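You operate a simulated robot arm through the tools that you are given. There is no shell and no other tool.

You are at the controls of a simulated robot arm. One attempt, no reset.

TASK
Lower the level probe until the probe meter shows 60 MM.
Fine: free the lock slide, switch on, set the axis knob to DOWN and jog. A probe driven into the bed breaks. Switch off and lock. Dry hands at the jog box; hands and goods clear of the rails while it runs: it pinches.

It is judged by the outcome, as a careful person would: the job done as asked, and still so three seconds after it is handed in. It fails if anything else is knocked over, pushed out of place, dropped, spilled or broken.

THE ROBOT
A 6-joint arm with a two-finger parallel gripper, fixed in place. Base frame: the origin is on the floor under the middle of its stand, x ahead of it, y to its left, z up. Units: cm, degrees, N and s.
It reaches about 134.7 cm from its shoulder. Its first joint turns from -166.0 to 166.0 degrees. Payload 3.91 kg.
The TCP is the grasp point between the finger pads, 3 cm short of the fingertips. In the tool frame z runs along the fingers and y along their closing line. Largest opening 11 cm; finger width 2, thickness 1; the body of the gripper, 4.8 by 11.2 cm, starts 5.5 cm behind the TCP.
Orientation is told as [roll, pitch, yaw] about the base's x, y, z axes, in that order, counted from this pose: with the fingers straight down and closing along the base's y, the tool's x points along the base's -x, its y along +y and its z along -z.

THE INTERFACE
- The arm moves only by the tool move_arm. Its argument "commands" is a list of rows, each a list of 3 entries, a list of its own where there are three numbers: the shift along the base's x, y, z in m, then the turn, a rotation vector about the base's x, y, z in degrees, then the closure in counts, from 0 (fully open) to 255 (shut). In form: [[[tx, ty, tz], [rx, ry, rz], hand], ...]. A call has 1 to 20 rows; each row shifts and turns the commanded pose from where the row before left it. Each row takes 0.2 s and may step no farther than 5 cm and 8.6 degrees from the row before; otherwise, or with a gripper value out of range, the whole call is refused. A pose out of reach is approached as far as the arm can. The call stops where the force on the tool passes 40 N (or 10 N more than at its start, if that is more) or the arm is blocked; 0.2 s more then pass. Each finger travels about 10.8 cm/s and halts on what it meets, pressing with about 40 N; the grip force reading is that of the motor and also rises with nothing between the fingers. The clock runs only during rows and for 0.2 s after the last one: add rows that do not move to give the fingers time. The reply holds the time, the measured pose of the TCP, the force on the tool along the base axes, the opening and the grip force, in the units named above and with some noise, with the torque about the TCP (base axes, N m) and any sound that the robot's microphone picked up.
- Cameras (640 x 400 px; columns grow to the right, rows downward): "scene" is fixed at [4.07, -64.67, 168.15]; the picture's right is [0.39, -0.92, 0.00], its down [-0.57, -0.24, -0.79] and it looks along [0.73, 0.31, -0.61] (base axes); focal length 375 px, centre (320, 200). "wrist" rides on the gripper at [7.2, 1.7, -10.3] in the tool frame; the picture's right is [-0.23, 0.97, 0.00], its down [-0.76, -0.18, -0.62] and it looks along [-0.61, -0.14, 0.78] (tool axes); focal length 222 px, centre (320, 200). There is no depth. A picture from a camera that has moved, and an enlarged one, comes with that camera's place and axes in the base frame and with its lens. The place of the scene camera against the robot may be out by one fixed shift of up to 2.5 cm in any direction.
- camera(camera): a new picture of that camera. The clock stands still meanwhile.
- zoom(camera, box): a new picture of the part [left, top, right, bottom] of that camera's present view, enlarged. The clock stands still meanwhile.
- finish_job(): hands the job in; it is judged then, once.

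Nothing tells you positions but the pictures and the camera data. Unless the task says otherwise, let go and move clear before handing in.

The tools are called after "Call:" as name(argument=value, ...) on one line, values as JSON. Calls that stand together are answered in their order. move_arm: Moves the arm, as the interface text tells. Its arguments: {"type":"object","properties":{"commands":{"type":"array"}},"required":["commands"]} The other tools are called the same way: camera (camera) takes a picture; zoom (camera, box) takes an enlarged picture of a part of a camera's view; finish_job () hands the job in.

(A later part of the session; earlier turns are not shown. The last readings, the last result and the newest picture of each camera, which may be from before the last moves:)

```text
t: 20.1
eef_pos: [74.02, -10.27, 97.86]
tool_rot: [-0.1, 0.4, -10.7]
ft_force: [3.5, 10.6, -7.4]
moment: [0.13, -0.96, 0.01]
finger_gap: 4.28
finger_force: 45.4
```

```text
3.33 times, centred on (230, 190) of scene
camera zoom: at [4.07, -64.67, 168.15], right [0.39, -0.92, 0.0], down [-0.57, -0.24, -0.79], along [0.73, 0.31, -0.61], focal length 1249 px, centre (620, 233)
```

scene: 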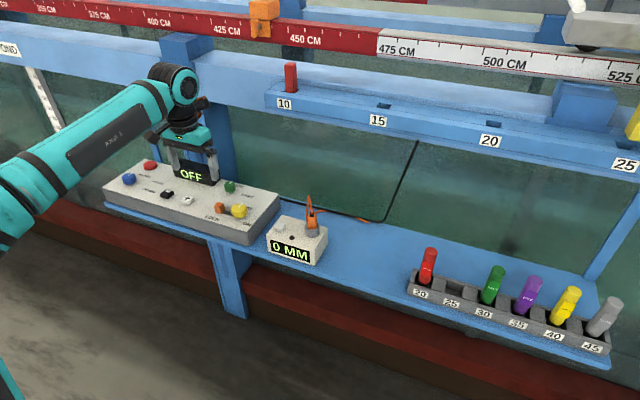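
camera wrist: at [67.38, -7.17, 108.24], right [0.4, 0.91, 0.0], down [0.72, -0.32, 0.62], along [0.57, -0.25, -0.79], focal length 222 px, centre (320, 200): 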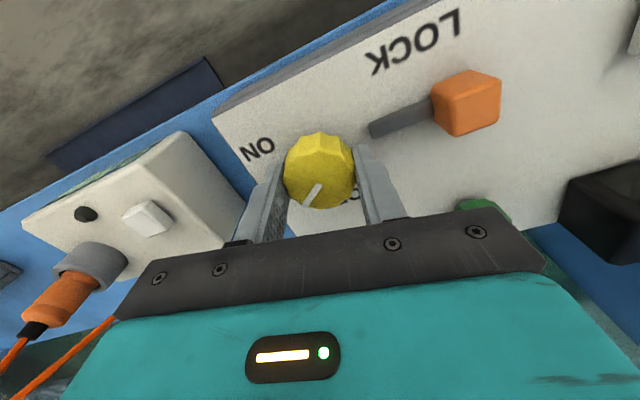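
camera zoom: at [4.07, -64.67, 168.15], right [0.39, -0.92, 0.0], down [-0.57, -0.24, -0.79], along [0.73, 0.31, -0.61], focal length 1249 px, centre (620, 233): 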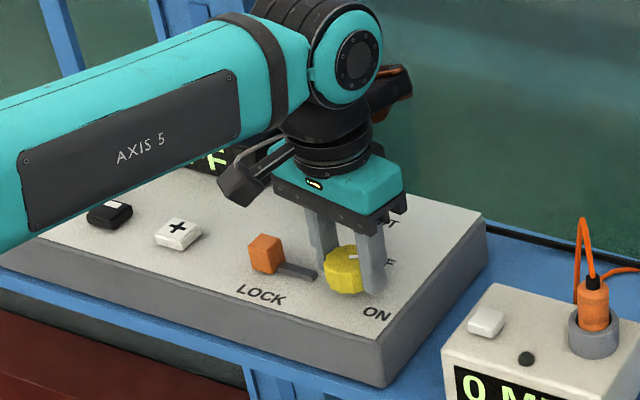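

Call:
move_arm(commands=[[[0, 0, 0], [0, 0, -6], 200], [[0, 0, 0], [0, 0, -6], 200], [[0, 0, 0], [0, 0, -6], 200], [[0, 0, 0], [0, 0, -6], 200], [[0, 0, 0], [0, 0, -6], 200], [[0, 0, 0], [0, 0, -6], 200]])

Call:
camera(camera="wrist")

Call:
camera(camera="scene")

```text
t: 21.5
eef_pos: [74.04, -10.34, 97.86]
tool_rot: [-0.2, 0.2, -46.7]
ft_force: [11.0, 5.0, -6.7]
moment: [-0.1, -0.19, -0.02]
finger_gap: 4.24
finger_force: 44.9
```

```text
taken
camera wrist: at [70.44, -3.81, 108.24], right [0.86, 0.5, 0.0], down [0.4, -0.68, 0.62], along [0.31, -0.54, -0.78], focal length 222 px, centre (320, 200)
```

wrist: 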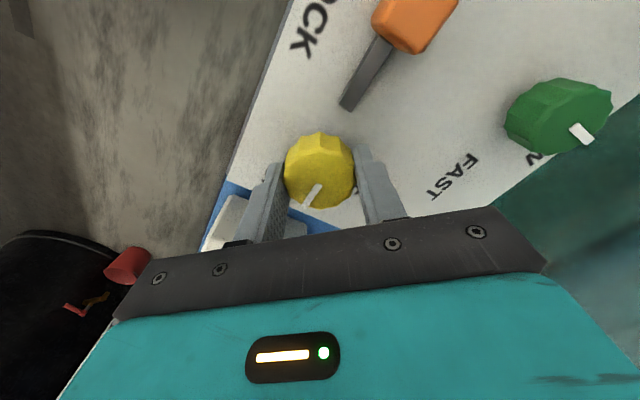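

```text
taken
```

scene: 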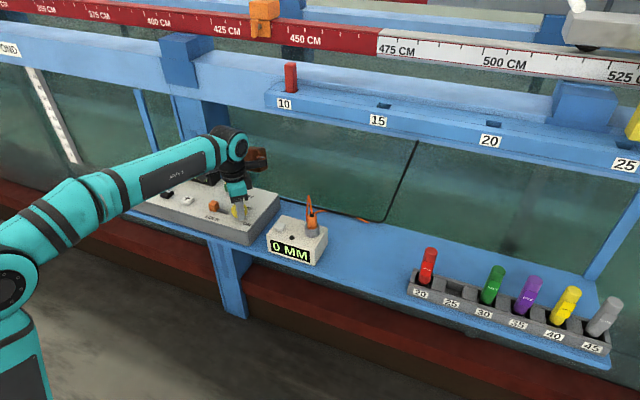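

Call:
move_arm(commands=[[[0, 0, 0], [0, 0, -5], 200], [[0, 0, 0], [0, 0, -5], 200], [[0, 0, 0], [0, 0, -5], 200], [[0, 0, 0], [0, 0, -5], 200]])

Call:
zoom(camera="wrist", box=[200, 85, 440, 265])

Call:
zoom(camera="scene", box=[150, 120, 350, 270])

```text
t: 22.5
eef_pos: [74.01, -10.31, 97.82]
tool_rot: [-0.1, 0.3, -66.8]
ft_force: [6.9, 6.8, 1.2]
moment: [0.31, -0.16, 0.62]
finger_gap: 4.34
finger_force: 45.0
```

```text
2.22 times, centred on (320, 175) of wrist
camera zoom: at [72.81, -2.92, 108.25], right [0.98, 0.18, 0.0], down [0.14, -0.77, 0.62], along [0.11, -0.61, -0.78], focal length 494 px, centre (320, 256)
```

zoom: 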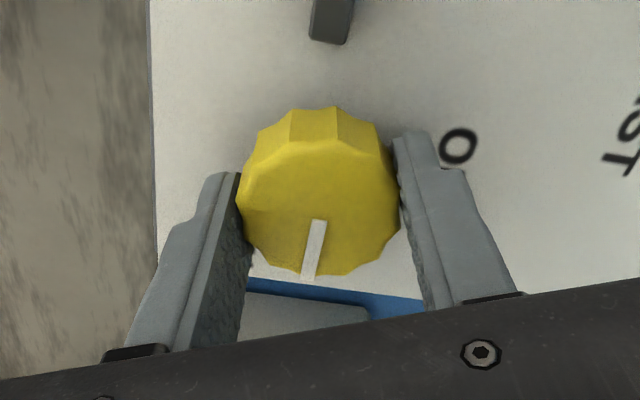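

```text
2.67 times, centred on (250, 195) of scene
camera zoom: at [4.07, -64.67, 168.15], right [0.39, -0.92, 0.0], down [-0.57, -0.24, -0.79], along [0.73, 0.31, -0.61], focal length 999 px, centre (507, 213)
```

zoom: 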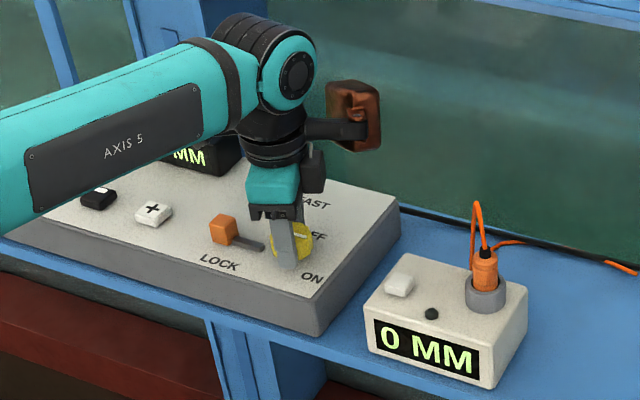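

The box display now shows "…MM": it's switched on, and the knob met its stop at 90°. I'll release it, lift, and look at the display.

Call:
move_arm(commands=[[[0, 0, 0], [0, 0, 0], 110], [[0, 0, 0], [0, 0, 0], 80], [[0, 0, 0], [0, 0, 0], 80], [[0, 0, 0.025], [0, 0, 0], 80], [[0, 0, 0.035], [0, 0, 0], 80], [[0, 0, 0.035], [0, 0, 0], 80], [[0, 0, 0.02], [0, 0, 8], 80], [[0, 0.0, 0], [0, 0, 8], 80], [[0, 0, 0], [0, 0, 8], 80], [[0, 0, 0], [0, 0, 8], 80], [[0, 0, 0], [0, 0, 8], 80], [[-0.02, 0.02, 0], [0, 0, 8], 80], [[-0.02, 0.02, 0], [0, 0, 8], 80], [[-0.02, 0.02, 0], [0, 0, 8], 80], [[0, 0.02, 0], [0, 0, 2.8], 80], [[0, 0, 0], [0, 0, 0], 80]])

Call:
camera(camera="wrist")

Call:
camera(camera="scene")

```text
t: 25.9
eef_pos: [67.93, -2.25, 109.56]
tool_rot: [-0.2, 0.3, 0.2]
ft_force: [0.8, 0.1, 0.5]
moment: [-0.01, -0.03, 0.01]
finger_gap: 7.56
finger_force: 0.0
```

```text
taken
camera wrist: at [60.76, -0.57, 119.81], right [0.22, 0.97, 0.0], down [0.77, -0.17, 0.62], along [0.6, -0.14, -0.78], focal length 222 px, centre (320, 200)
```

wrist: 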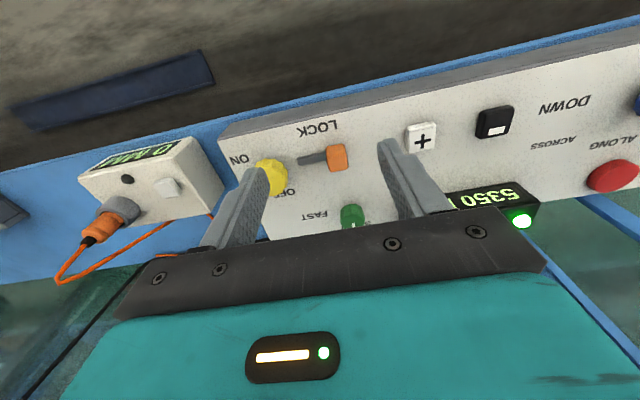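

```text
taken
```

scene: 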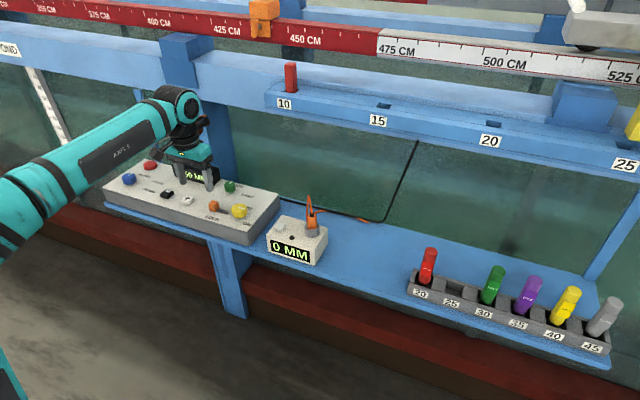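

The box is on (green lamp, "5350 MM" for the ALONG axis). Next: the blue axis knob near [74, 31]. I'll travel there at a safe height and look.

Call:
move_arm(commands=[[[0, 0.047, 0], [0, 0, 0], 80], [[0, 0.047, 0], [0, 0, 0], 80], [[0, 0.047, 0], [0, 0, 0], 80], [[0, 0.047, 0], [0, 0, 0], 80], [[0, 0.047, 0], [0, 0, 0], 80], [[0, 0.047, 0], [0, 0, 0], 80], [[0, 0.047, 0], [0, 0, 0], 80], [[0, 0, 0], [0, 0, 0], 80]])

Call:
camera(camera="wrist")

Call:
zoom(camera="wrist", box=[200, 70, 440, 220])

Call:
zoom(camera="scene", box=[90, 130, 330, 280])

```text
t: 27.7
eef_pos: [67.9, 30.73, 109.47]
tool_rot: [-0.1, 0.3, 0.3]
ft_force: [-0.4, 0.6, -0.1]
moment: [-0.01, 0.03, -0.02]
finger_gap: 7.58
finger_force: 0.1
```

```text
taken
camera wrist: at [60.83, 32.44, 119.77], right [0.22, 0.97, 0.0], down [0.77, -0.17, 0.62], along [0.6, -0.14, -0.78], focal length 222 px, centre (320, 200)
```

wrist: 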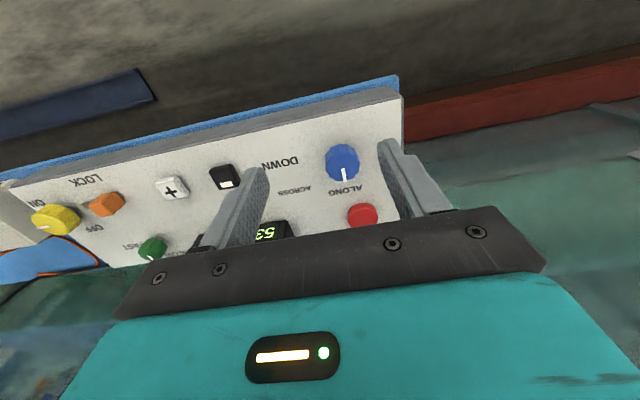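

```text
2.67 times, centred on (320, 145) of wrist
camera zoom: at [60.83, 32.44, 119.77], right [0.22, 0.97, 0.0], down [0.77, -0.17, 0.62], along [0.6, -0.14, -0.78], focal length 592 px, centre (320, 347)
```

zoom: 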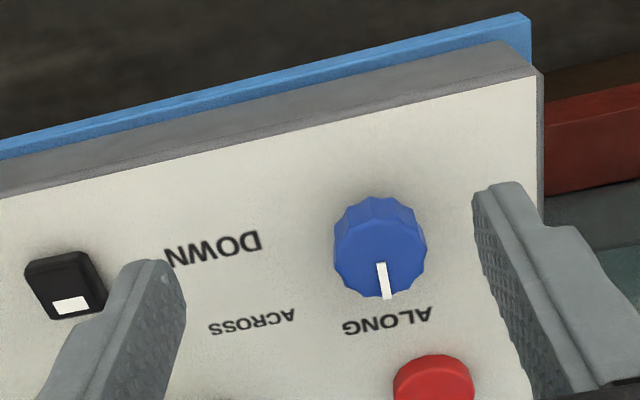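

```text
2.67 times, centred on (210, 205) of scene
camera zoom: at [4.07, -64.67, 168.15], right [0.39, -0.92, 0.0], down [-0.57, -0.24, -0.79], along [0.73, 0.31, -0.61], focal length 999 px, centre (613, 187)
```

zoom: 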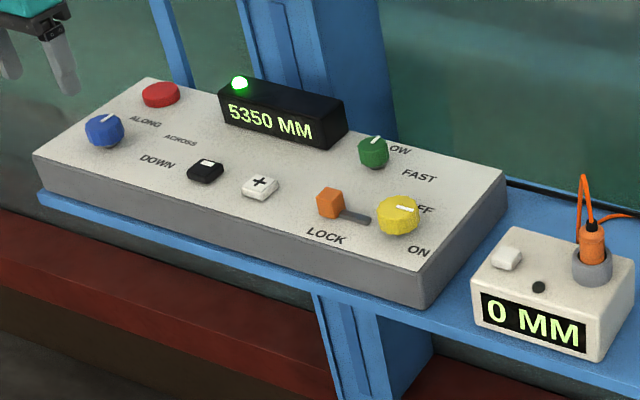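

The blue knob is at about [74.4, 32.1], pointer at ALONG. I'll move above it, pre-turned +45°, and check alignment.

Call:
move_arm(commands=[[[0.011, 0.0023, -0.008], [0.05, -0.05, 7.5], 80], [[0.011, 0.0023, -0.008], [0.05, -0.05, 7.5], 80], [[0.011, 0.0023, -0.008], [0, -0.05, 7.5], 80], [[0.011, 0.0023, -0.008], [0, -0.05, 7.5], 80], [[0.011, 0.0023, -0.008], [0, 0, 7.5], 80], [[0.009, 0.0023, -0.008], [0, 0, 7.5], 80], [[0, 0, 0], [0, 0, 0], 80]])

Call:
camera(camera="wrist")

Call:
zoom(camera="wrist", box=[240, 85, 400, 205])

```text
t: 29.3
eef_pos: [74.53, 31.93, 104.72]
tool_rot: [-0.1, 0.1, 45.3]
ft_force: [0.0, 1.1, -0.1]
moment: [0.02, 0.02, -0.01]
finger_gap: 7.55
finger_force: 0.0
```

```text
taken
camera wrist: at [68.24, 28.08, 114.98], right [-0.53, 0.85, 0.0], down [0.66, 0.42, 0.62], along [0.53, 0.33, -0.78], focal length 222 px, centre (320, 200)
```

wrist: 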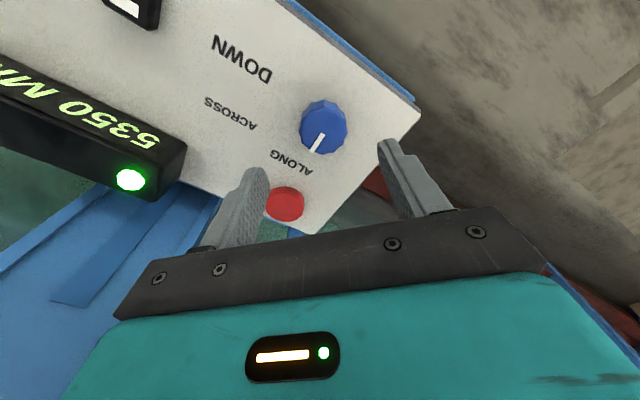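

```text
3.33 times, centred on (320, 145) of wrist
camera zoom: at [68.24, 28.08, 114.98], right [-0.53, 0.85, 0.0], down [0.66, 0.42, 0.62], along [0.53, 0.33, -0.78], focal length 740 px, centre (320, 383)
```

zoom: 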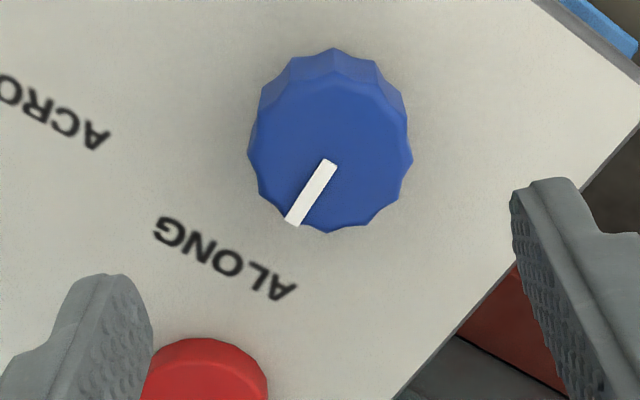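

Call:
move_arm(commands=[[[-0.003, 0.0007, -0.022], [0, 0, 0], 80], [[0, 0, -0.022], [0, 0, 0], 80], [[0, 0, -0.023], [0, 0, 0], 80], [[0, 0, 0], [0, 0, 0], 80]])

Call:
zoom(camera="wrist", box=[240, 85, 400, 205])

```text
t: 30.3
eef_pos: [74.25, 32.25, 97.88]
tool_rot: [-0.2, 0.1, 45.1]
ft_force: [-0.3, -0.1, 0.1]
moment: [0.01, -0.01, 0.01]
finger_gap: 7.55
finger_force: 0.1
```

```text
3.33 times, centred on (320, 145) of wrist
camera zoom: at [67.94, 28.23, 108.2], right [-0.53, 0.85, 0.0], down [0.66, 0.42, 0.62], along [0.53, 0.33, -0.78], focal length 740 px, centre (320, 383)
```

zoom: 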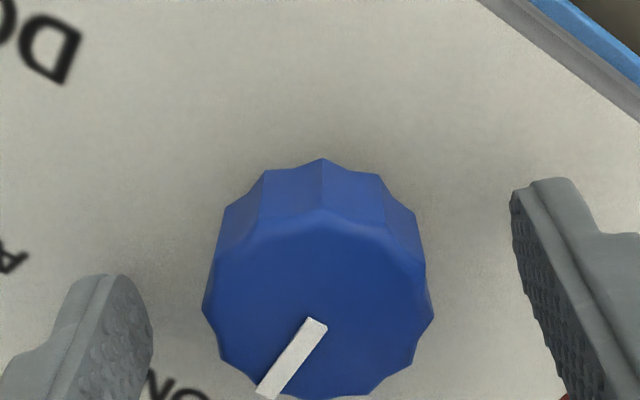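

Call:
move_arm(commands=[[[0.001, -0.001, 0], [0, 0, 0], 110], [[0, 0, 0], [0, 0, 0], 140], [[0, 0, 0], [0, 0, 0], 170], [[0, 0, 0], [0, 0, 0], 200], [[0, 0, 0], [0, 0, 0], 200]])

Call:
zoom(camera="wrist", box=[240, 85, 400, 205])

```text
t: 31.5
eef_pos: [74.15, 32.1, 97.87]
tool_rot: [-0.1, 0.0, 45.2]
ft_force: [-16.6, 8.7, -5.6]
moment: [0.25, 0.61, -0.05]
finger_gap: 3.84
finger_force: 45.2
```

```text
3.33 times, centred on (320, 145) of wrist
camera zoom: at [67.96, 28.26, 108.19], right [-0.53, 0.85, 0.0], down [0.66, 0.42, 0.62], along [0.53, 0.33, -0.78], focal length 740 px, centre (320, 383)
```

zoom: 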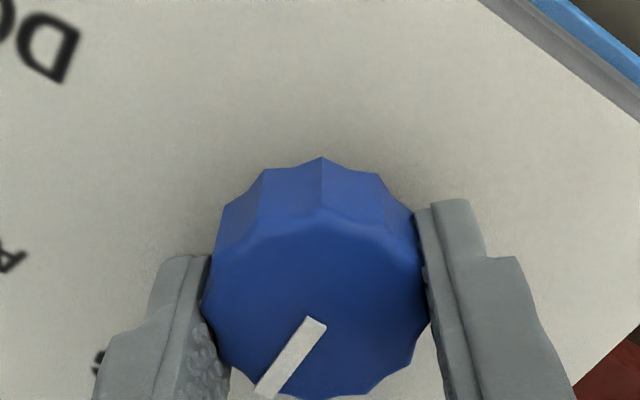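

Call:
move_arm(commands=[[[-0.0005, 0.0004, 0], [0, 0, 0], 200], [[0, 0, 0], [0, 0, 0], 200]])

Call:
move_arm(commands=[[[0, 0, 0], [0, 0, -5], 200], [[0, 0, 0], [0, 0, -5], 200], [[0, 0, 0], [0, 0, -5], 200], [[0, 0, 0], [0, 0, -5], 200], [[0, 0, 0], [0, 0, -5], 200], [[0, 0, 0], [0, 0, -5], 200]])

Call:
camera(camera="wrist")

Call:
zoom(camera="scene", box=[90, 130, 330, 280])

```text
t: 32.1
eef_pos: [74.17, 32.2, 97.96]
tool_rot: [-0.1, 0.1, 45.2]
ft_force: [-14.3, 15.4, -4.8]
moment: [0.17, 0.72, -0.07]
finger_gap: 3.87
finger_force: 45.7
```

```text
t: 33.5
eef_pos: [74.25, 32.02, 97.87]
tool_rot: [0.0, 0.1, 15.0]
ft_force: [1.1, 7.2, -10.5]
moment: [0.5, -1.05, 0.0]
finger_gap: 3.87
finger_force: 44.2
```

```text
taken
camera wrist: at [66.89, 31.85, 108.19], right [-0.03, 1.0, 0.0], down [0.78, 0.03, 0.62], along [0.62, 0.02, -0.78], focal length 222 px, centre (320, 200)
```

wrist: 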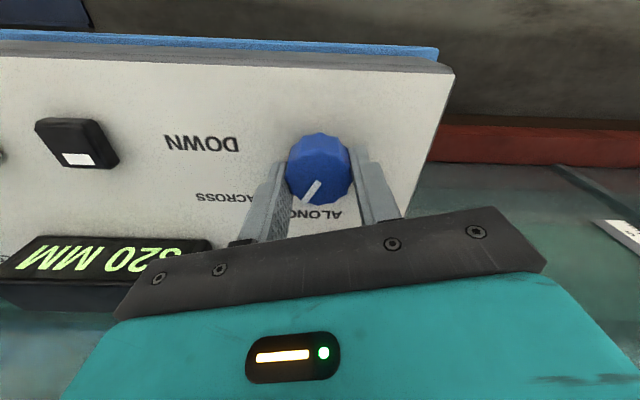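

```text
2.67 times, centred on (210, 205) of scene
camera zoom: at [4.07, -64.67, 168.15], right [0.39, -0.92, 0.0], down [-0.57, -0.24, -0.79], along [0.73, 0.31, -0.61], focal length 999 px, centre (613, 187)
```

zoom: 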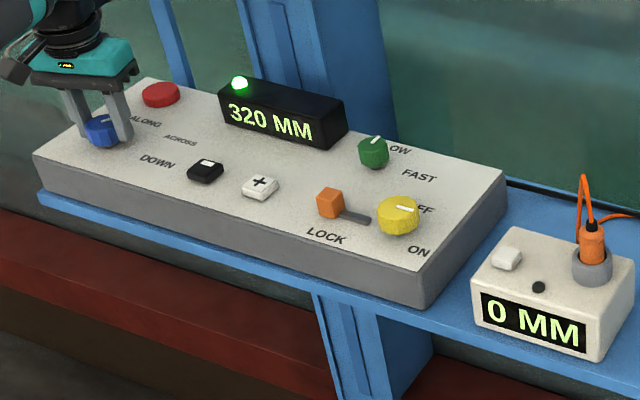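

It switched to ACROSS (320 MM). Continuing clockwise to DOWN.

Call:
move_arm(commands=[[[0, 0, 0], [0, 0, -5], 200], [[0, 0, 0], [0, 0, -5], 200], [[0, 0, 0], [0, 0, -5], 200], [[0, 0, 0], [0, 0, -5], 200], [[0, 0, 0], [0, 0, -5], 200], [[0, 0, 0], [0, 0, -5], 200], [[0, 0, 0], [0, 0, -5], 200], [[0, 0, 0], [0, 0, -5], 200]])

Call:
zoom(camera="wrist", box=[200, 85, 440, 265])

Call:
zoom(camera="scene", box=[90, 130, 330, 280])

```text
t: 35.3
eef_pos: [74.13, 31.82, 97.83]
tool_rot: [-0.1, 0.0, -25.0]
ft_force: [13.4, -27.5, -7.6]
moment: [-0.03, -1.33, 0.03]
finger_gap: 3.86
finger_force: 45.0
```

```text
2.22 times, centred on (320, 175) of wrist
camera zoom: at [68.47, 36.52, 108.19], right [0.62, 0.79, 0.0], down [0.62, -0.48, 0.62], along [0.49, -0.39, -0.78], focal length 494 px, centre (320, 256)
```

zoom: 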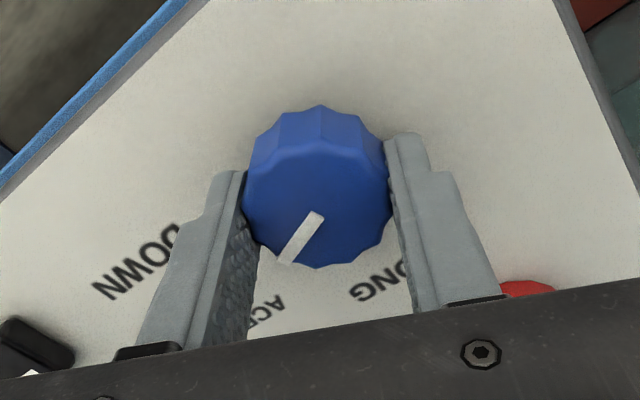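

```text
2.67 times, centred on (210, 205) of scene
camera zoom: at [4.07, -64.67, 168.15], right [0.39, -0.92, 0.0], down [-0.57, -0.24, -0.79], along [0.73, 0.31, -0.61], focal length 999 px, centre (613, 187)
```

zoom: 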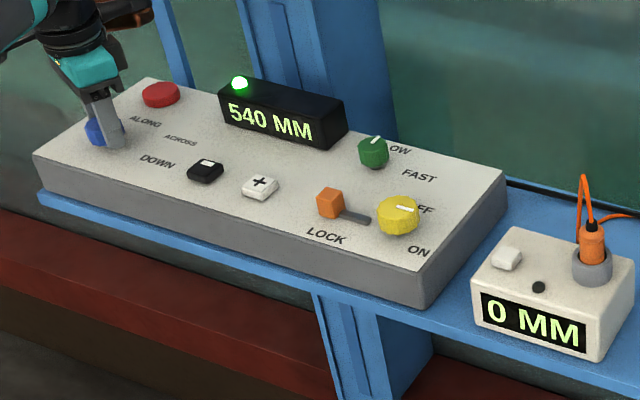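

Display changed to 540 MM (DOWN axis). I'll relieve the side load and turn the last ~20° so the pointer sits at DOWN.

Call:
move_arm(commands=[[[0.0003, -0.0007, 0], [0, 0, 0], 200], [[0.0002, -0.0004, 0], [0, 0, -4], 200], [[0, 0, 0], [0, 0, -4], 200], [[0, 0, 0], [0, 0, -4], 200], [[0, 0, 0], [0, 0, -4], 200], [[0, 0, 0], [0, 0, -4], 200]])

Call:
zoom(camera="wrist", box=[200, 85, 440, 265])

Call:
zoom(camera="scene", box=[90, 130, 330, 280])

```text
t: 36.7
eef_pos: [74.14, 31.83, 97.83]
tool_rot: [-0.1, 0.2, -44.9]
ft_force: [-3.2, -31.1, -17.0]
moment: [0.79, 0.32, 0.08]
finger_gap: 3.84
finger_force: 44.6
```

```text
2.22 times, centred on (320, 175) of wrist
camera zoom: at [70.35, 38.16, 108.2], right [0.85, 0.53, 0.0], down [0.42, -0.66, 0.62], along [0.33, -0.53, -0.78], focal length 494 px, centre (320, 256)
```

zoom: 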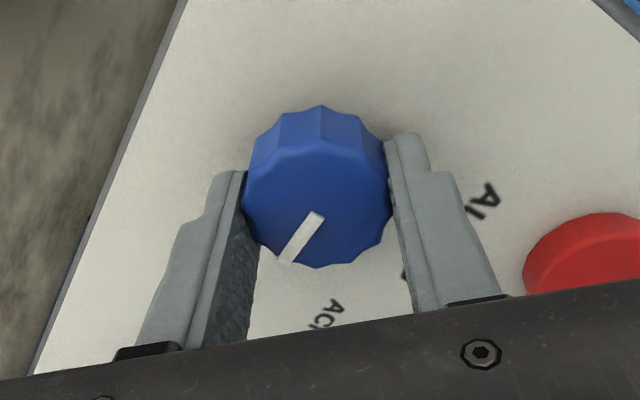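

```text
2.67 times, centred on (210, 205) of scene
camera zoom: at [4.07, -64.67, 168.15], right [0.39, -0.92, 0.0], down [-0.57, -0.24, -0.79], along [0.73, 0.31, -0.61], focal length 999 px, centre (613, 187)
```

zoom: 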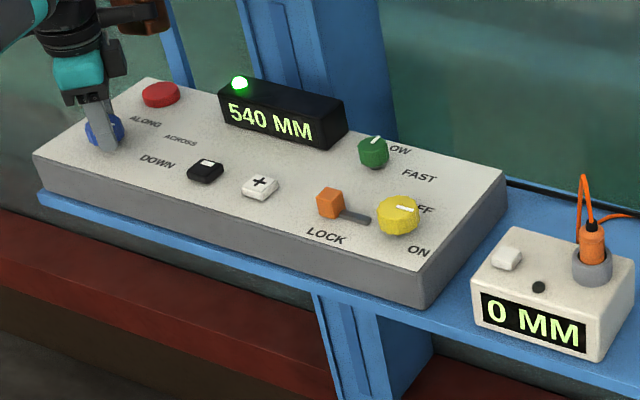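

The knob is at DOWN (540 MM on the axis display, meter still 0 MM). Release and lift clear, then check pointer and display.

Call:
move_arm(commands=[[[0, 0, 0], [0, 0, 0], 120], [[0, 0, 0], [0, 0, 0], 90], [[0, 0, 0], [0, 0, 0], 90], [[0, 0, 0.025], [0, 0, 0], 90], [[0, 0, 0.035], [0, 0, 0], 90], [[0, 0, 0.035], [0, 0, 0], 90], [[-0.01, 0, 0.02], [0, 0, 7.5], 90], [[-0.01, 0, 0], [0, 0, 7.5], 90], [[-0.01, 0, 0], [0, 0, 7.5], 90], [[-0.01, 0, 0], [0, 0, 7.5], 90], [[0, -0.01, 0], [0, 0, 7.5], 90], [[0, -0.02, 0], [0, -0.2, 7.4], 90], [[0, 0, 0], [0, 0, 0], 90]])

Call:
camera(camera="wrist")

Call:
zoom(camera="scene", box=[90, 130, 330, 280])

```text
t: 39.5
eef_pos: [69.98, 28.83, 109.41]
tool_rot: [0.0, -0.1, 0.2]
ft_force: [-0.1, -0.7, 0.0]
moment: [0.0, 0.01, -0.01]
finger_gap: 7.12
finger_force: 0.1
```

```text
taken
camera wrist: at [62.85, 30.52, 119.71], right [0.22, 0.97, 0.0], down [0.76, -0.17, 0.62], along [0.61, -0.14, -0.78], focal length 222 px, centre (320, 200)
```

wrist: 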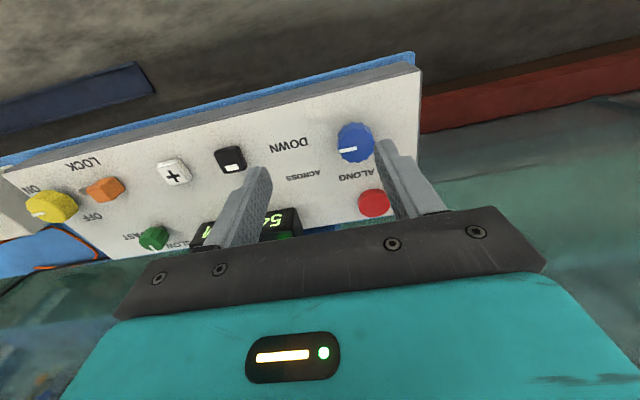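

```text
2.67 times, centred on (210, 205) of scene
camera zoom: at [4.07, -64.67, 168.15], right [0.39, -0.92, 0.0], down [-0.57, -0.24, -0.79], along [0.73, 0.31, -0.61], focal length 999 px, centre (613, 187)
```

zoom: 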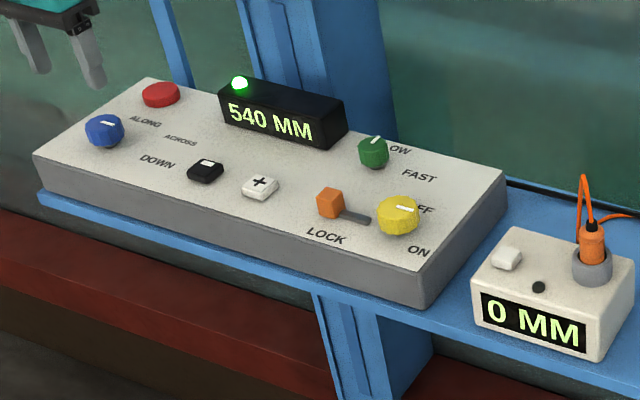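

The axis knob now points at DOWN, the speed knob is on SLOW, meter 0 MM. I'll bring the closed fingers above the + key at about [73.6, 8.5] for a short test jog.

Call:
move_arm(commands=[[[0.007, -0.041, 0], [0, 0, 0], 255], [[0.007, -0.041, 0], [0, 0, 0], 255], [[0.007, -0.041, 0], [0, 0, 0], 255], [[0.007, -0.041, 0], [0, 0, 0], 255], [[0.007, -0.04, 0], [0, 0, 0], 255], [[0, 0, -0.03], [0, 0, 0], 255], [[0, 0, -0.03], [0, 0, 0], 255], [[0, 0, 0], [0, 0, 0], 255]])

Call:
camera(camera="wrist")

Call:
zoom(camera="wrist", box=[240, 85, 400, 205])

Call:
camera(camera="scene")

```text
t: 41.3
eef_pos: [73.72, 8.4, 103.24]
tool_rot: [-0.1, -0.1, 0.1]
ft_force: [0.3, 0.4, 0.2]
moment: [0.0, -0.02, 0.02]
finger_gap: 0.0
finger_force: 38.0
```

```text
taken
camera wrist: at [66.54, 10.11, 113.5], right [0.23, 0.97, 0.0], down [0.76, -0.18, 0.62], along [0.61, -0.14, -0.78], focal length 222 px, centre (320, 200)
```

wrist: 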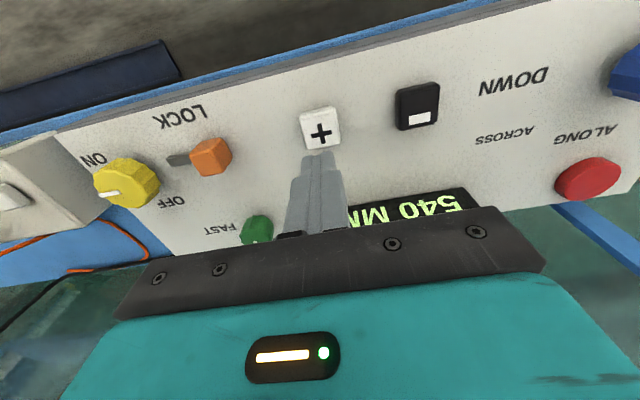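

```text
3.33 times, centred on (320, 145) of wrist
camera zoom: at [66.54, 10.11, 113.5], right [0.23, 0.97, 0.0], down [0.76, -0.18, 0.62], along [0.61, -0.14, -0.78], focal length 740 px, centre (320, 383)
```

zoom: 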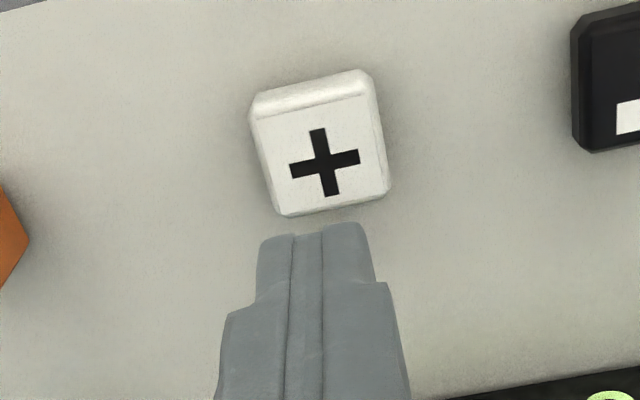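

```text
taken
```

scene: 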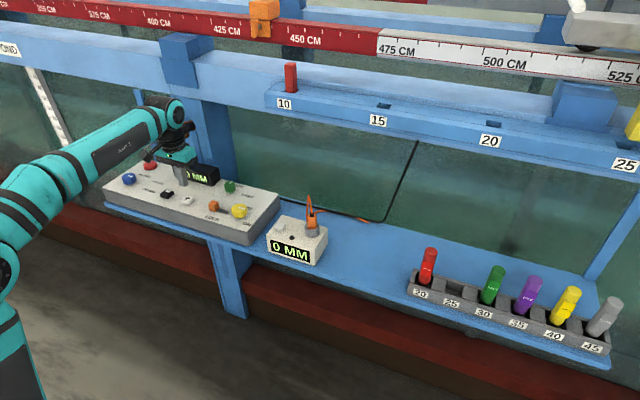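

Aligned over the + key. I'll descend to just above it, then press in small single steps while watching the meter.

Call:
move_arm(commands=[[[0, 0.001, -0.022], [0, 0, 0], 255], [[0, 0, -0.018], [0, 0, 0], 255], [[0, 0, 0], [0, 0, 0], 255]])

Call:
zoom(camera="scene", box=[90, 130, 330, 280])

Call:
zoom(camera="wrist", box=[240, 85, 400, 205])

```text
t: 42.1
eef_pos: [73.76, 8.5, 99.34]
tool_rot: [-0.2, -0.1, 0.1]
ft_force: [0.5, 0.2, 1.2]
moment: [0.0, 0.0, -0.01]
finger_gap: 0.01
finger_force: 37.0
```

```text
2.67 times, centred on (210, 205) of scene
camera zoom: at [4.07, -64.67, 168.15], right [0.39, -0.92, 0.0], down [-0.57, -0.24, -0.79], along [0.73, 0.31, -0.61], focal length 999 px, centre (613, 187)
```

zoom: 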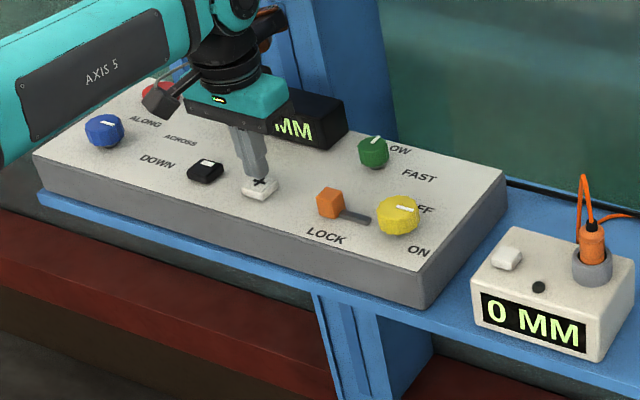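

```text
3.33 times, centred on (320, 145) of wrist
camera zoom: at [66.56, 10.26, 109.6], right [0.23, 0.97, 0.0], down [0.76, -0.18, 0.63], along [0.61, -0.14, -0.78], focal length 740 px, centre (320, 383)
```

zoom: 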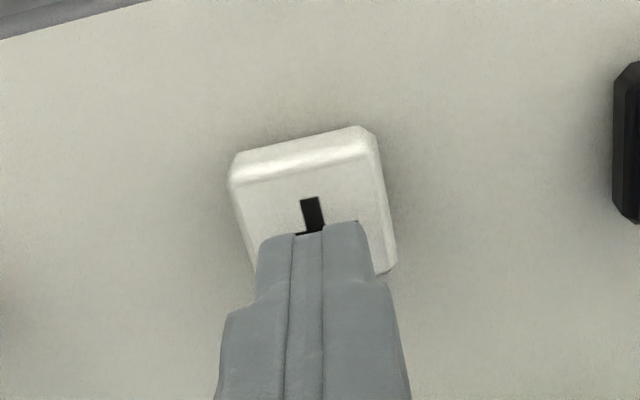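

Call:
move_arm(commands=[[[0, 0, -0.005], [0, 0, 0], 255], [[0, 0, -0.003], [0, 0, 0], 255]])

Call:
zoom(camera="scene", box=[170, 150, 330, 270])

```text
t: 42.7
eef_pos: [73.76, 8.53, 98.52]
tool_rot: [0.0, -0.1, 0.0]
ft_force: [0.2, -0.1, 0.8]
moment: [-0.02, 0.0, -0.01]
finger_gap: 0.01
finger_force: 38.0
```

```text
3.33 times, centred on (250, 210) of scene
camera zoom: at [4.07, -64.67, 168.15], right [0.39, -0.92, 0.0], down [-0.57, -0.24, -0.79], along [0.73, 0.31, -0.61], focal length 1249 px, centre (553, 167)
```

zoom: 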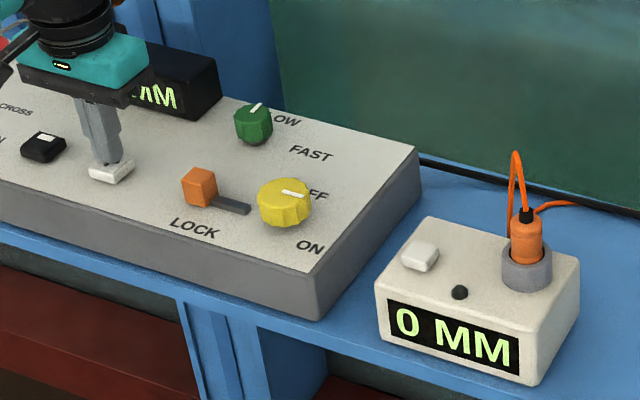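

Call:
move_arm(commands=[[[0, 0, -0.003], [0, 0, 0], 255]])

Call:
zoom(camera="scene", box=[170, 150, 330, 270])

```text
t: 43.1
eef_pos: [73.75, 8.69, 98.2]
tool_rot: [-0.1, 0.0, 0.1]
ft_force: [-0.3, -0.7, 0.9]
moment: [-0.01, 0.02, 0.0]
finger_gap: 0.03
finger_force: 37.7
```

```text
3.33 times, centred on (250, 210) of scene
camera zoom: at [4.07, -64.67, 168.15], right [0.39, -0.92, 0.0], down [-0.57, -0.24, -0.79], along [0.73, 0.31, -0.61], focal length 1249 px, centre (553, 167)
```

zoom: 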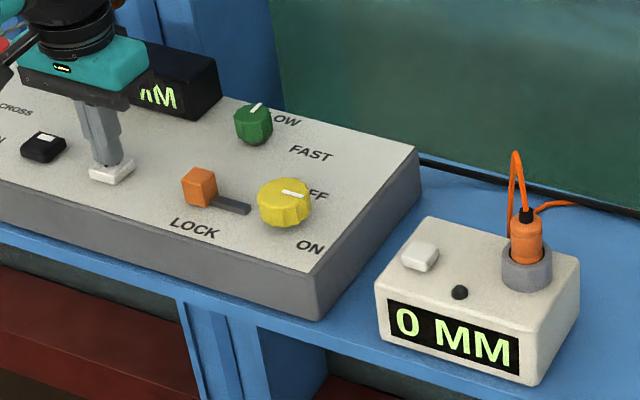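

Call:
move_arm(commands=[[[0, 0, -0.002], [0, 0, 0], 255]])

Call:
zoom(camera="scene", box=[170, 150, 330, 270])

```text
t: 43.5
eef_pos: [73.69, 8.54, 98.19]
tool_rot: [-0.2, -0.1, 0.1]
ft_force: [-0.4, -0.8, 0.5]
moment: [0.0, 0.02, 0.0]
finger_gap: 0.0
finger_force: 37.8
```

```text
3.33 times, centred on (250, 210) of scene
camera zoom: at [4.07, -64.67, 168.15], right [0.39, -0.92, 0.0], down [-0.57, -0.24, -0.79], along [0.73, 0.31, -0.61], focal length 1249 px, centre (553, 167)
```

zoom: 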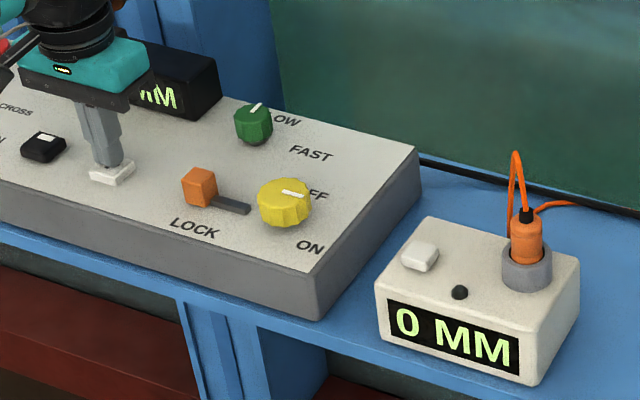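

Call:
move_arm(commands=[[[0, 0, -0.002], [0, 0, 0], 255]])

Call:
zoom(camera="scene", box=[170, 150, 330, 270])

```text
t: 43.9
eef_pos: [73.67, 8.65, 97.82]
tool_rot: [-0.2, -0.2, 0.1]
ft_force: [-0.8, 0.0, 2.1]
moment: [0.04, 0.03, 0.02]
finger_gap: 0.01
finger_force: 37.9
```

```text
3.33 times, centred on (250, 210) of scene
camera zoom: at [4.07, -64.67, 168.15], right [0.39, -0.92, 0.0], down [-0.57, -0.24, -0.79], along [0.73, 0.31, -0.61], focal length 1249 px, centre (553, 167)
```

zoom: 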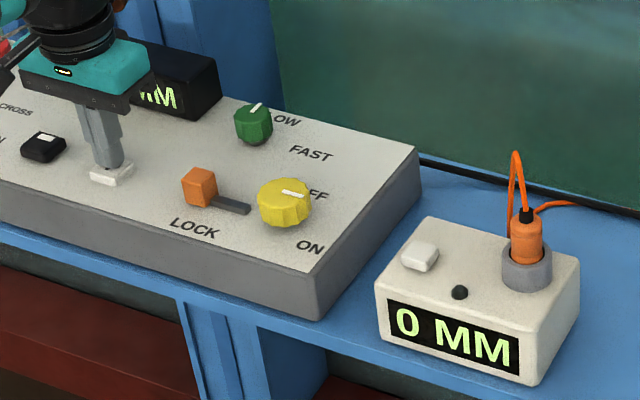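

Call:
move_arm(commands=[[[0, 0, -0.001], [0, 0, 0], 255]])

Call:
camera(camera="wrist")

Call:
zoom(camera="scene", box=[170, 150, 330, 270])

```text
t: 44.3
eef_pos: [73.63, 8.69, 97.83]
tool_rot: [-0.1, -0.1, 0.1]
ft_force: [-0.4, -0.8, 2.8]
moment: [-0.01, 0.07, -0.03]
finger_gap: 0.02
finger_force: 37.9
```

```text
taken
camera wrist: at [66.54, 10.38, 108.08], right [0.23, 0.97, 0.0], down [0.76, -0.18, 0.63], along [0.61, -0.14, -0.78], focal length 222 px, centre (320, 200)
```

wrist: 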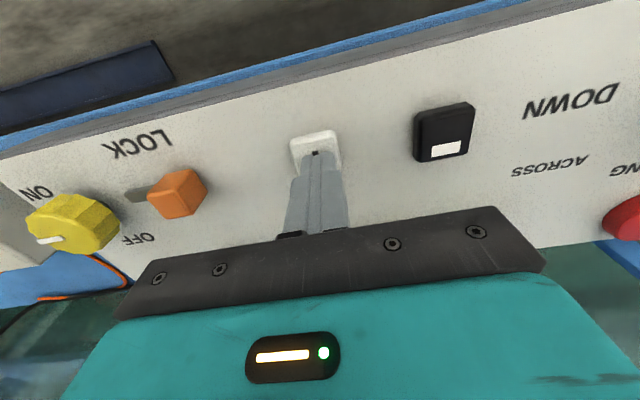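

```text
3.33 times, centred on (250, 210) of scene
camera zoom: at [4.07, -64.67, 168.15], right [0.39, -0.92, 0.0], down [-0.57, -0.24, -0.79], along [0.73, 0.31, -0.61], focal length 1249 px, centre (553, 167)
```

zoom: 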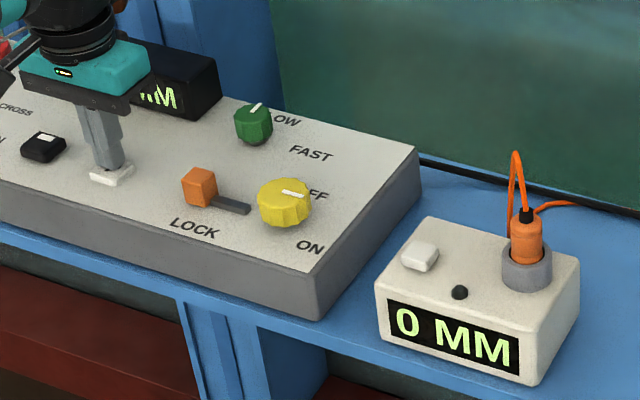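

Call:
move_arm(commands=[[[0, 0, -0.001], [0, 0, 0], 255]])

Call:
zoom(camera="scene", box=[170, 150, 330, 270])

```text
t: 44.7
eef_pos: [73.66, 8.54, 97.72]
tool_rot: [-0.1, -0.1, 0.0]
ft_force: [-1.9, -0.6, 4.4]
moment: [-0.01, 0.08, -0.01]
finger_gap: 0.0
finger_force: 37.4
```

```text
3.33 times, centred on (250, 210) of scene
camera zoom: at [4.07, -64.67, 168.15], right [0.39, -0.92, 0.0], down [-0.57, -0.24, -0.79], along [0.73, 0.31, -0.61], focal length 1249 px, centre (553, 167)
```

zoom: 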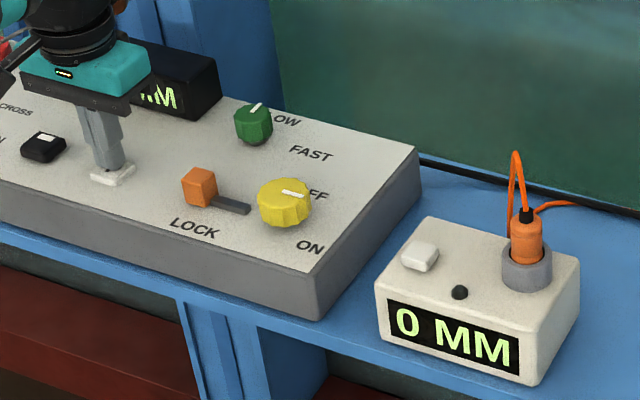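

Call:
move_arm(commands=[[[0, 0, -0.001], [0, 0, 0], 255]])

Call:
zoom(camera="scene", box=[170, 150, 330, 270])

```text
t: 45.1
eef_pos: [73.86, 8.63, 97.61]
tool_rot: [-0.2, -0.1, 0.1]
ft_force: [-1.8, 0.1, 7.2]
moment: [-0.01, 0.06, 0.0]
finger_gap: 0.02
finger_force: 38.3
```

```text
3.33 times, centred on (250, 210) of scene
camera zoom: at [4.07, -64.67, 168.15], right [0.39, -0.92, 0.0], down [-0.57, -0.24, -0.79], along [0.73, 0.31, -0.61], focal length 1249 px, centre (553, 167)
```

zoom: 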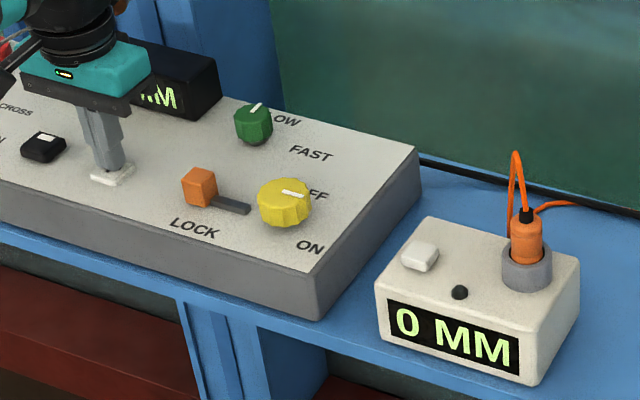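

Call:
move_arm(commands=[[[0, 0, -0.001], [0, 0, 0], 255]])

Call:
zoom(camera="scene", box=[170, 150, 330, 270])

```text
t: 45.5
eef_pos: [73.76, 8.55, 97.6]
tool_rot: [-0.1, -0.3, 0.1]
ft_force: [1.4, 2.7, 8.9]
moment: [0.05, -0.04, 0.01]
finger_gap: 0.02
finger_force: 37.6
```

```text
3.33 times, centred on (250, 210) of scene
camera zoom: at [4.07, -64.67, 168.15], right [0.39, -0.92, 0.0], down [-0.57, -0.24, -0.79], along [0.73, 0.31, -0.61], focal length 1249 px, centre (553, 167)
```

zoom: 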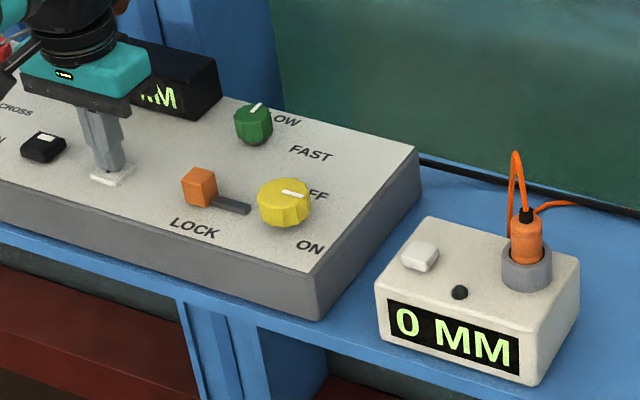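

Call:
move_arm(commands=[[[0, 0, -0.001], [0, 0, 0], 255]])

Call:
zoom(camera="scene", box=[170, 150, 330, 270])

Call:
zoom(camera="scene", box=[170, 140, 250, 190])

```text
t: 45.9
eef_pos: [73.57, 8.63, 97.58]
tool_rot: [-0.1, -0.1, 0.1]
ft_force: [4.0, 0.6, 10.4]
moment: [0.01, -0.11, -0.02]
finger_gap: 0.0
finger_force: 38.1
```

```text
3.33 times, centred on (250, 210) of scene
camera zoom: at [4.07, -64.67, 168.15], right [0.39, -0.92, 0.0], down [-0.57, -0.24, -0.79], along [0.73, 0.31, -0.61], focal length 1249 px, centre (553, 167)
```

zoom: 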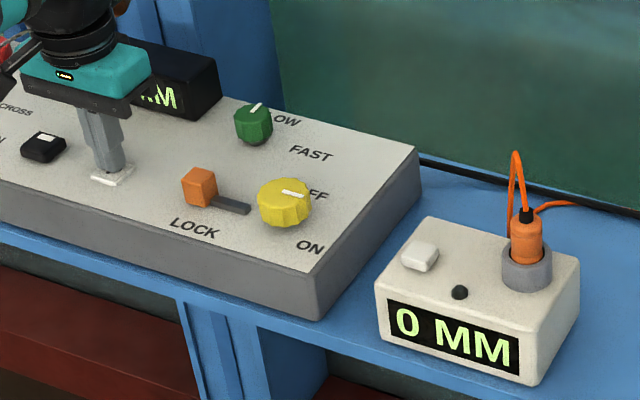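

```text
8.00 times, centred on (210, 165) of scene
camera zoom: at [4.07, -64.67, 168.15], right [0.39, -0.92, 0.0], down [-0.57, -0.24, -0.79], along [0.73, 0.31, -0.61], focal length 2997 px, centre (1200, 480)
```

zoom: 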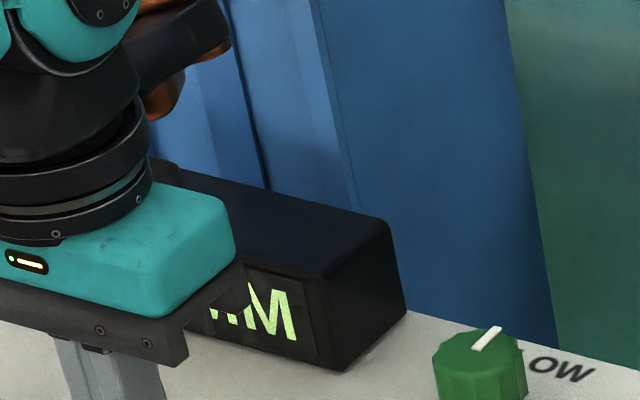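

Call:
move_arm(commands=[[[0, 0, -0.001], [0, 0, 0], 255]])

Call:
zoom(camera="scene", box=[170, 150, 330, 270])

```text
t: 46.3
eef_pos: [73.7, 8.64, 97.37]
tool_rot: [-0.1, -0.3, 0.2]
ft_force: [6.1, -0.2, 13.8]
moment: [-0.02, -0.17, -0.04]
finger_gap: 0.0
finger_force: 37.8
```

```text
3.33 times, centred on (250, 210) of scene
camera zoom: at [4.07, -64.67, 168.15], right [0.39, -0.92, 0.0], down [-0.57, -0.24, -0.79], along [0.73, 0.31, -0.61], focal length 1249 px, centre (553, 167)
```

zoom: 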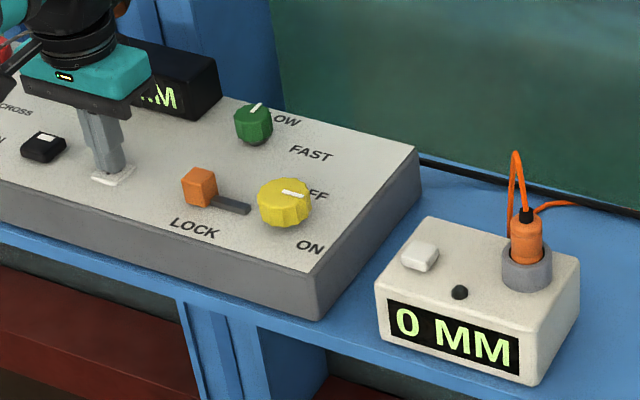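

The key looks nearly fully pressed at ~14 N but the meter hasn't changed. I'll lift off and read the box display to see whether the axis moved.

Call:
move_arm(commands=[[[0, 0, 0.02], [0, 0, 0], 255], [[0, 0, 0.04], [0, 0, 0], 255], [[0, 0.0, 0.04], [0, 0, 0], 255], [[-0.03, 0.03, 0.02], [0, 0, 0], 255], [[-0.03, 0.03, 0.0], [0, 0, 0], 255]])

Call:
zoom(camera="scene", box=[90, 130, 330, 280])

Call:
camera(camera="wrist")

```text
t: 47.5
eef_pos: [67.7, 14.78, 109.11]
tool_rot: [-0.2, 0.0, 0.1]
ft_force: [0.9, 0.8, -1.1]
moment: [-0.02, 0.06, 0.03]
finger_gap: 0.0
finger_force: 37.8
```

```text
2.67 times, centred on (210, 205) of scene
camera zoom: at [4.07, -64.67, 168.15], right [0.39, -0.92, 0.0], down [-0.57, -0.24, -0.79], along [0.73, 0.31, -0.61], focal length 999 px, centre (613, 187)
```

zoom: 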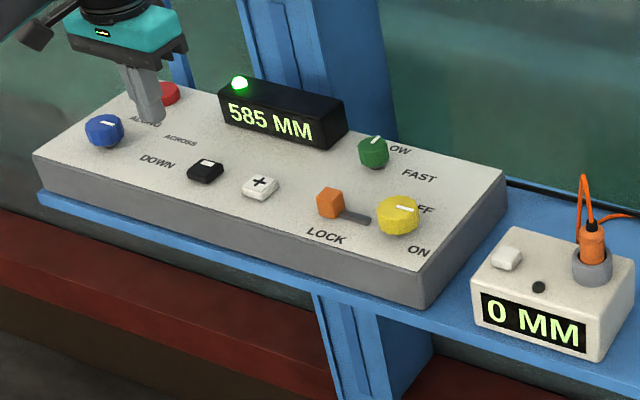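

```text
taken
camera wrist: at [60.46, 16.38, 119.48], right [0.23, 0.97, 0.0], down [0.76, -0.18, 0.62], along [0.61, -0.14, -0.78], focal length 222 px, centre (320, 200)
```

wrist: 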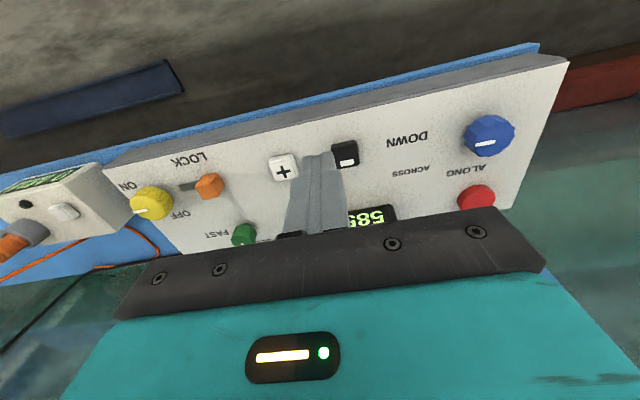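

The axis did move: 540 → 585 on the box, but the meter stays at 0. Before jogging further I want to see the probe itself to know which way it went, so I'll raise the arm and look along the rails with the wrist camera.

Call:
move_arm(commands=[[[-0.0097, -0.0398, 0.023], [0, 0, -3], 255], [[-0.0097, -0.0398, 0.023], [0, 0, -3], 255], [[-0.0097, -0.0398, 0.023], [0, 0, -3], 255], [[-0.0097, -0.0398, 0.023], [0, 0, -3], 255], [[-0.0097, -0.0398, 0.023], [0, 0, -3], 255], [[-0.0097, -0.0398, 0.023], [0, 0, -3], 255], [[-0.0097, -0.0398, 0.023], [0, 0, -3], 255], [[-0.0097, -0.0398, 0.023], [0, 0, -3], 255], [[-0.0097, -0.0398, 0.023], [0, 0, -3], 255], [[-0.0097, -0.0398, 0.023], [0, 0, -3], 255], [[0, 0, 0], [-4.77, -5.12, 0], 255], [[0, 0, 0], [-4.77, -5.12, 0], 255], [[0, 0, 0], [-4.77, -5.12, 0], 255], [[0, 0, 0], [-4.77, -5.12, 0], 255], [[0, 0, 0], [0, 0, 0], 255]])

Call:
camera(camera="wrist")

Call:
camera(camera="scene")

```text
t: 50.7
eef_pos: [57.64, -25.11, 130.16]
tool_rot: [-6.8, -27.4, -28.2]
ft_force: [0.3, 0.2, 0.0]
moment: [0.01, 0.0, -0.03]
finger_gap: 0.0
finger_force: 37.0
out of reach, approached as far as the arm can: row 10
```

```text
taken
camera wrist: at [49.37, -17.2, 135.68], right [0.68, 0.73, 0.0], down [0.29, -0.27, 0.92], along [0.67, -0.63, -0.4], focal length 222 px, centre (320, 200)
```

wrist: 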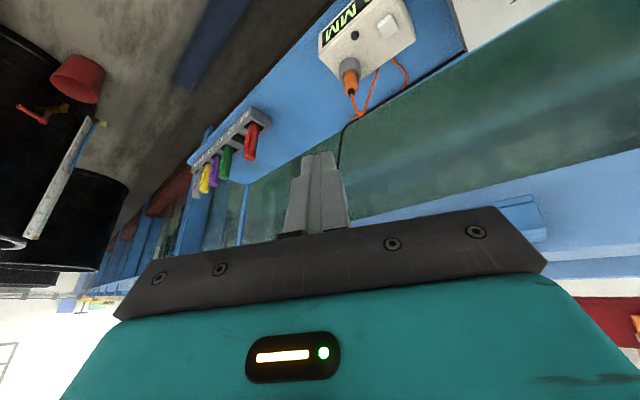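

```text
taken
```

scene: 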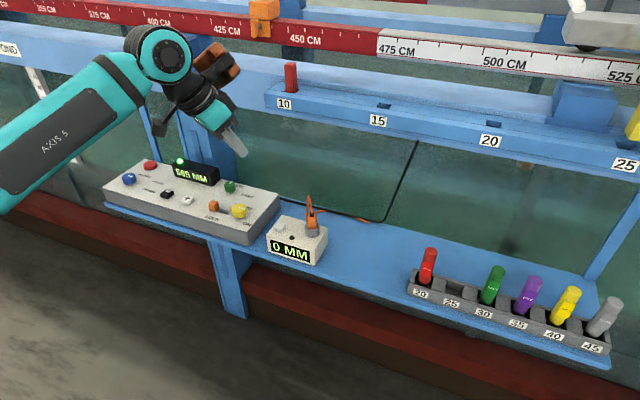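

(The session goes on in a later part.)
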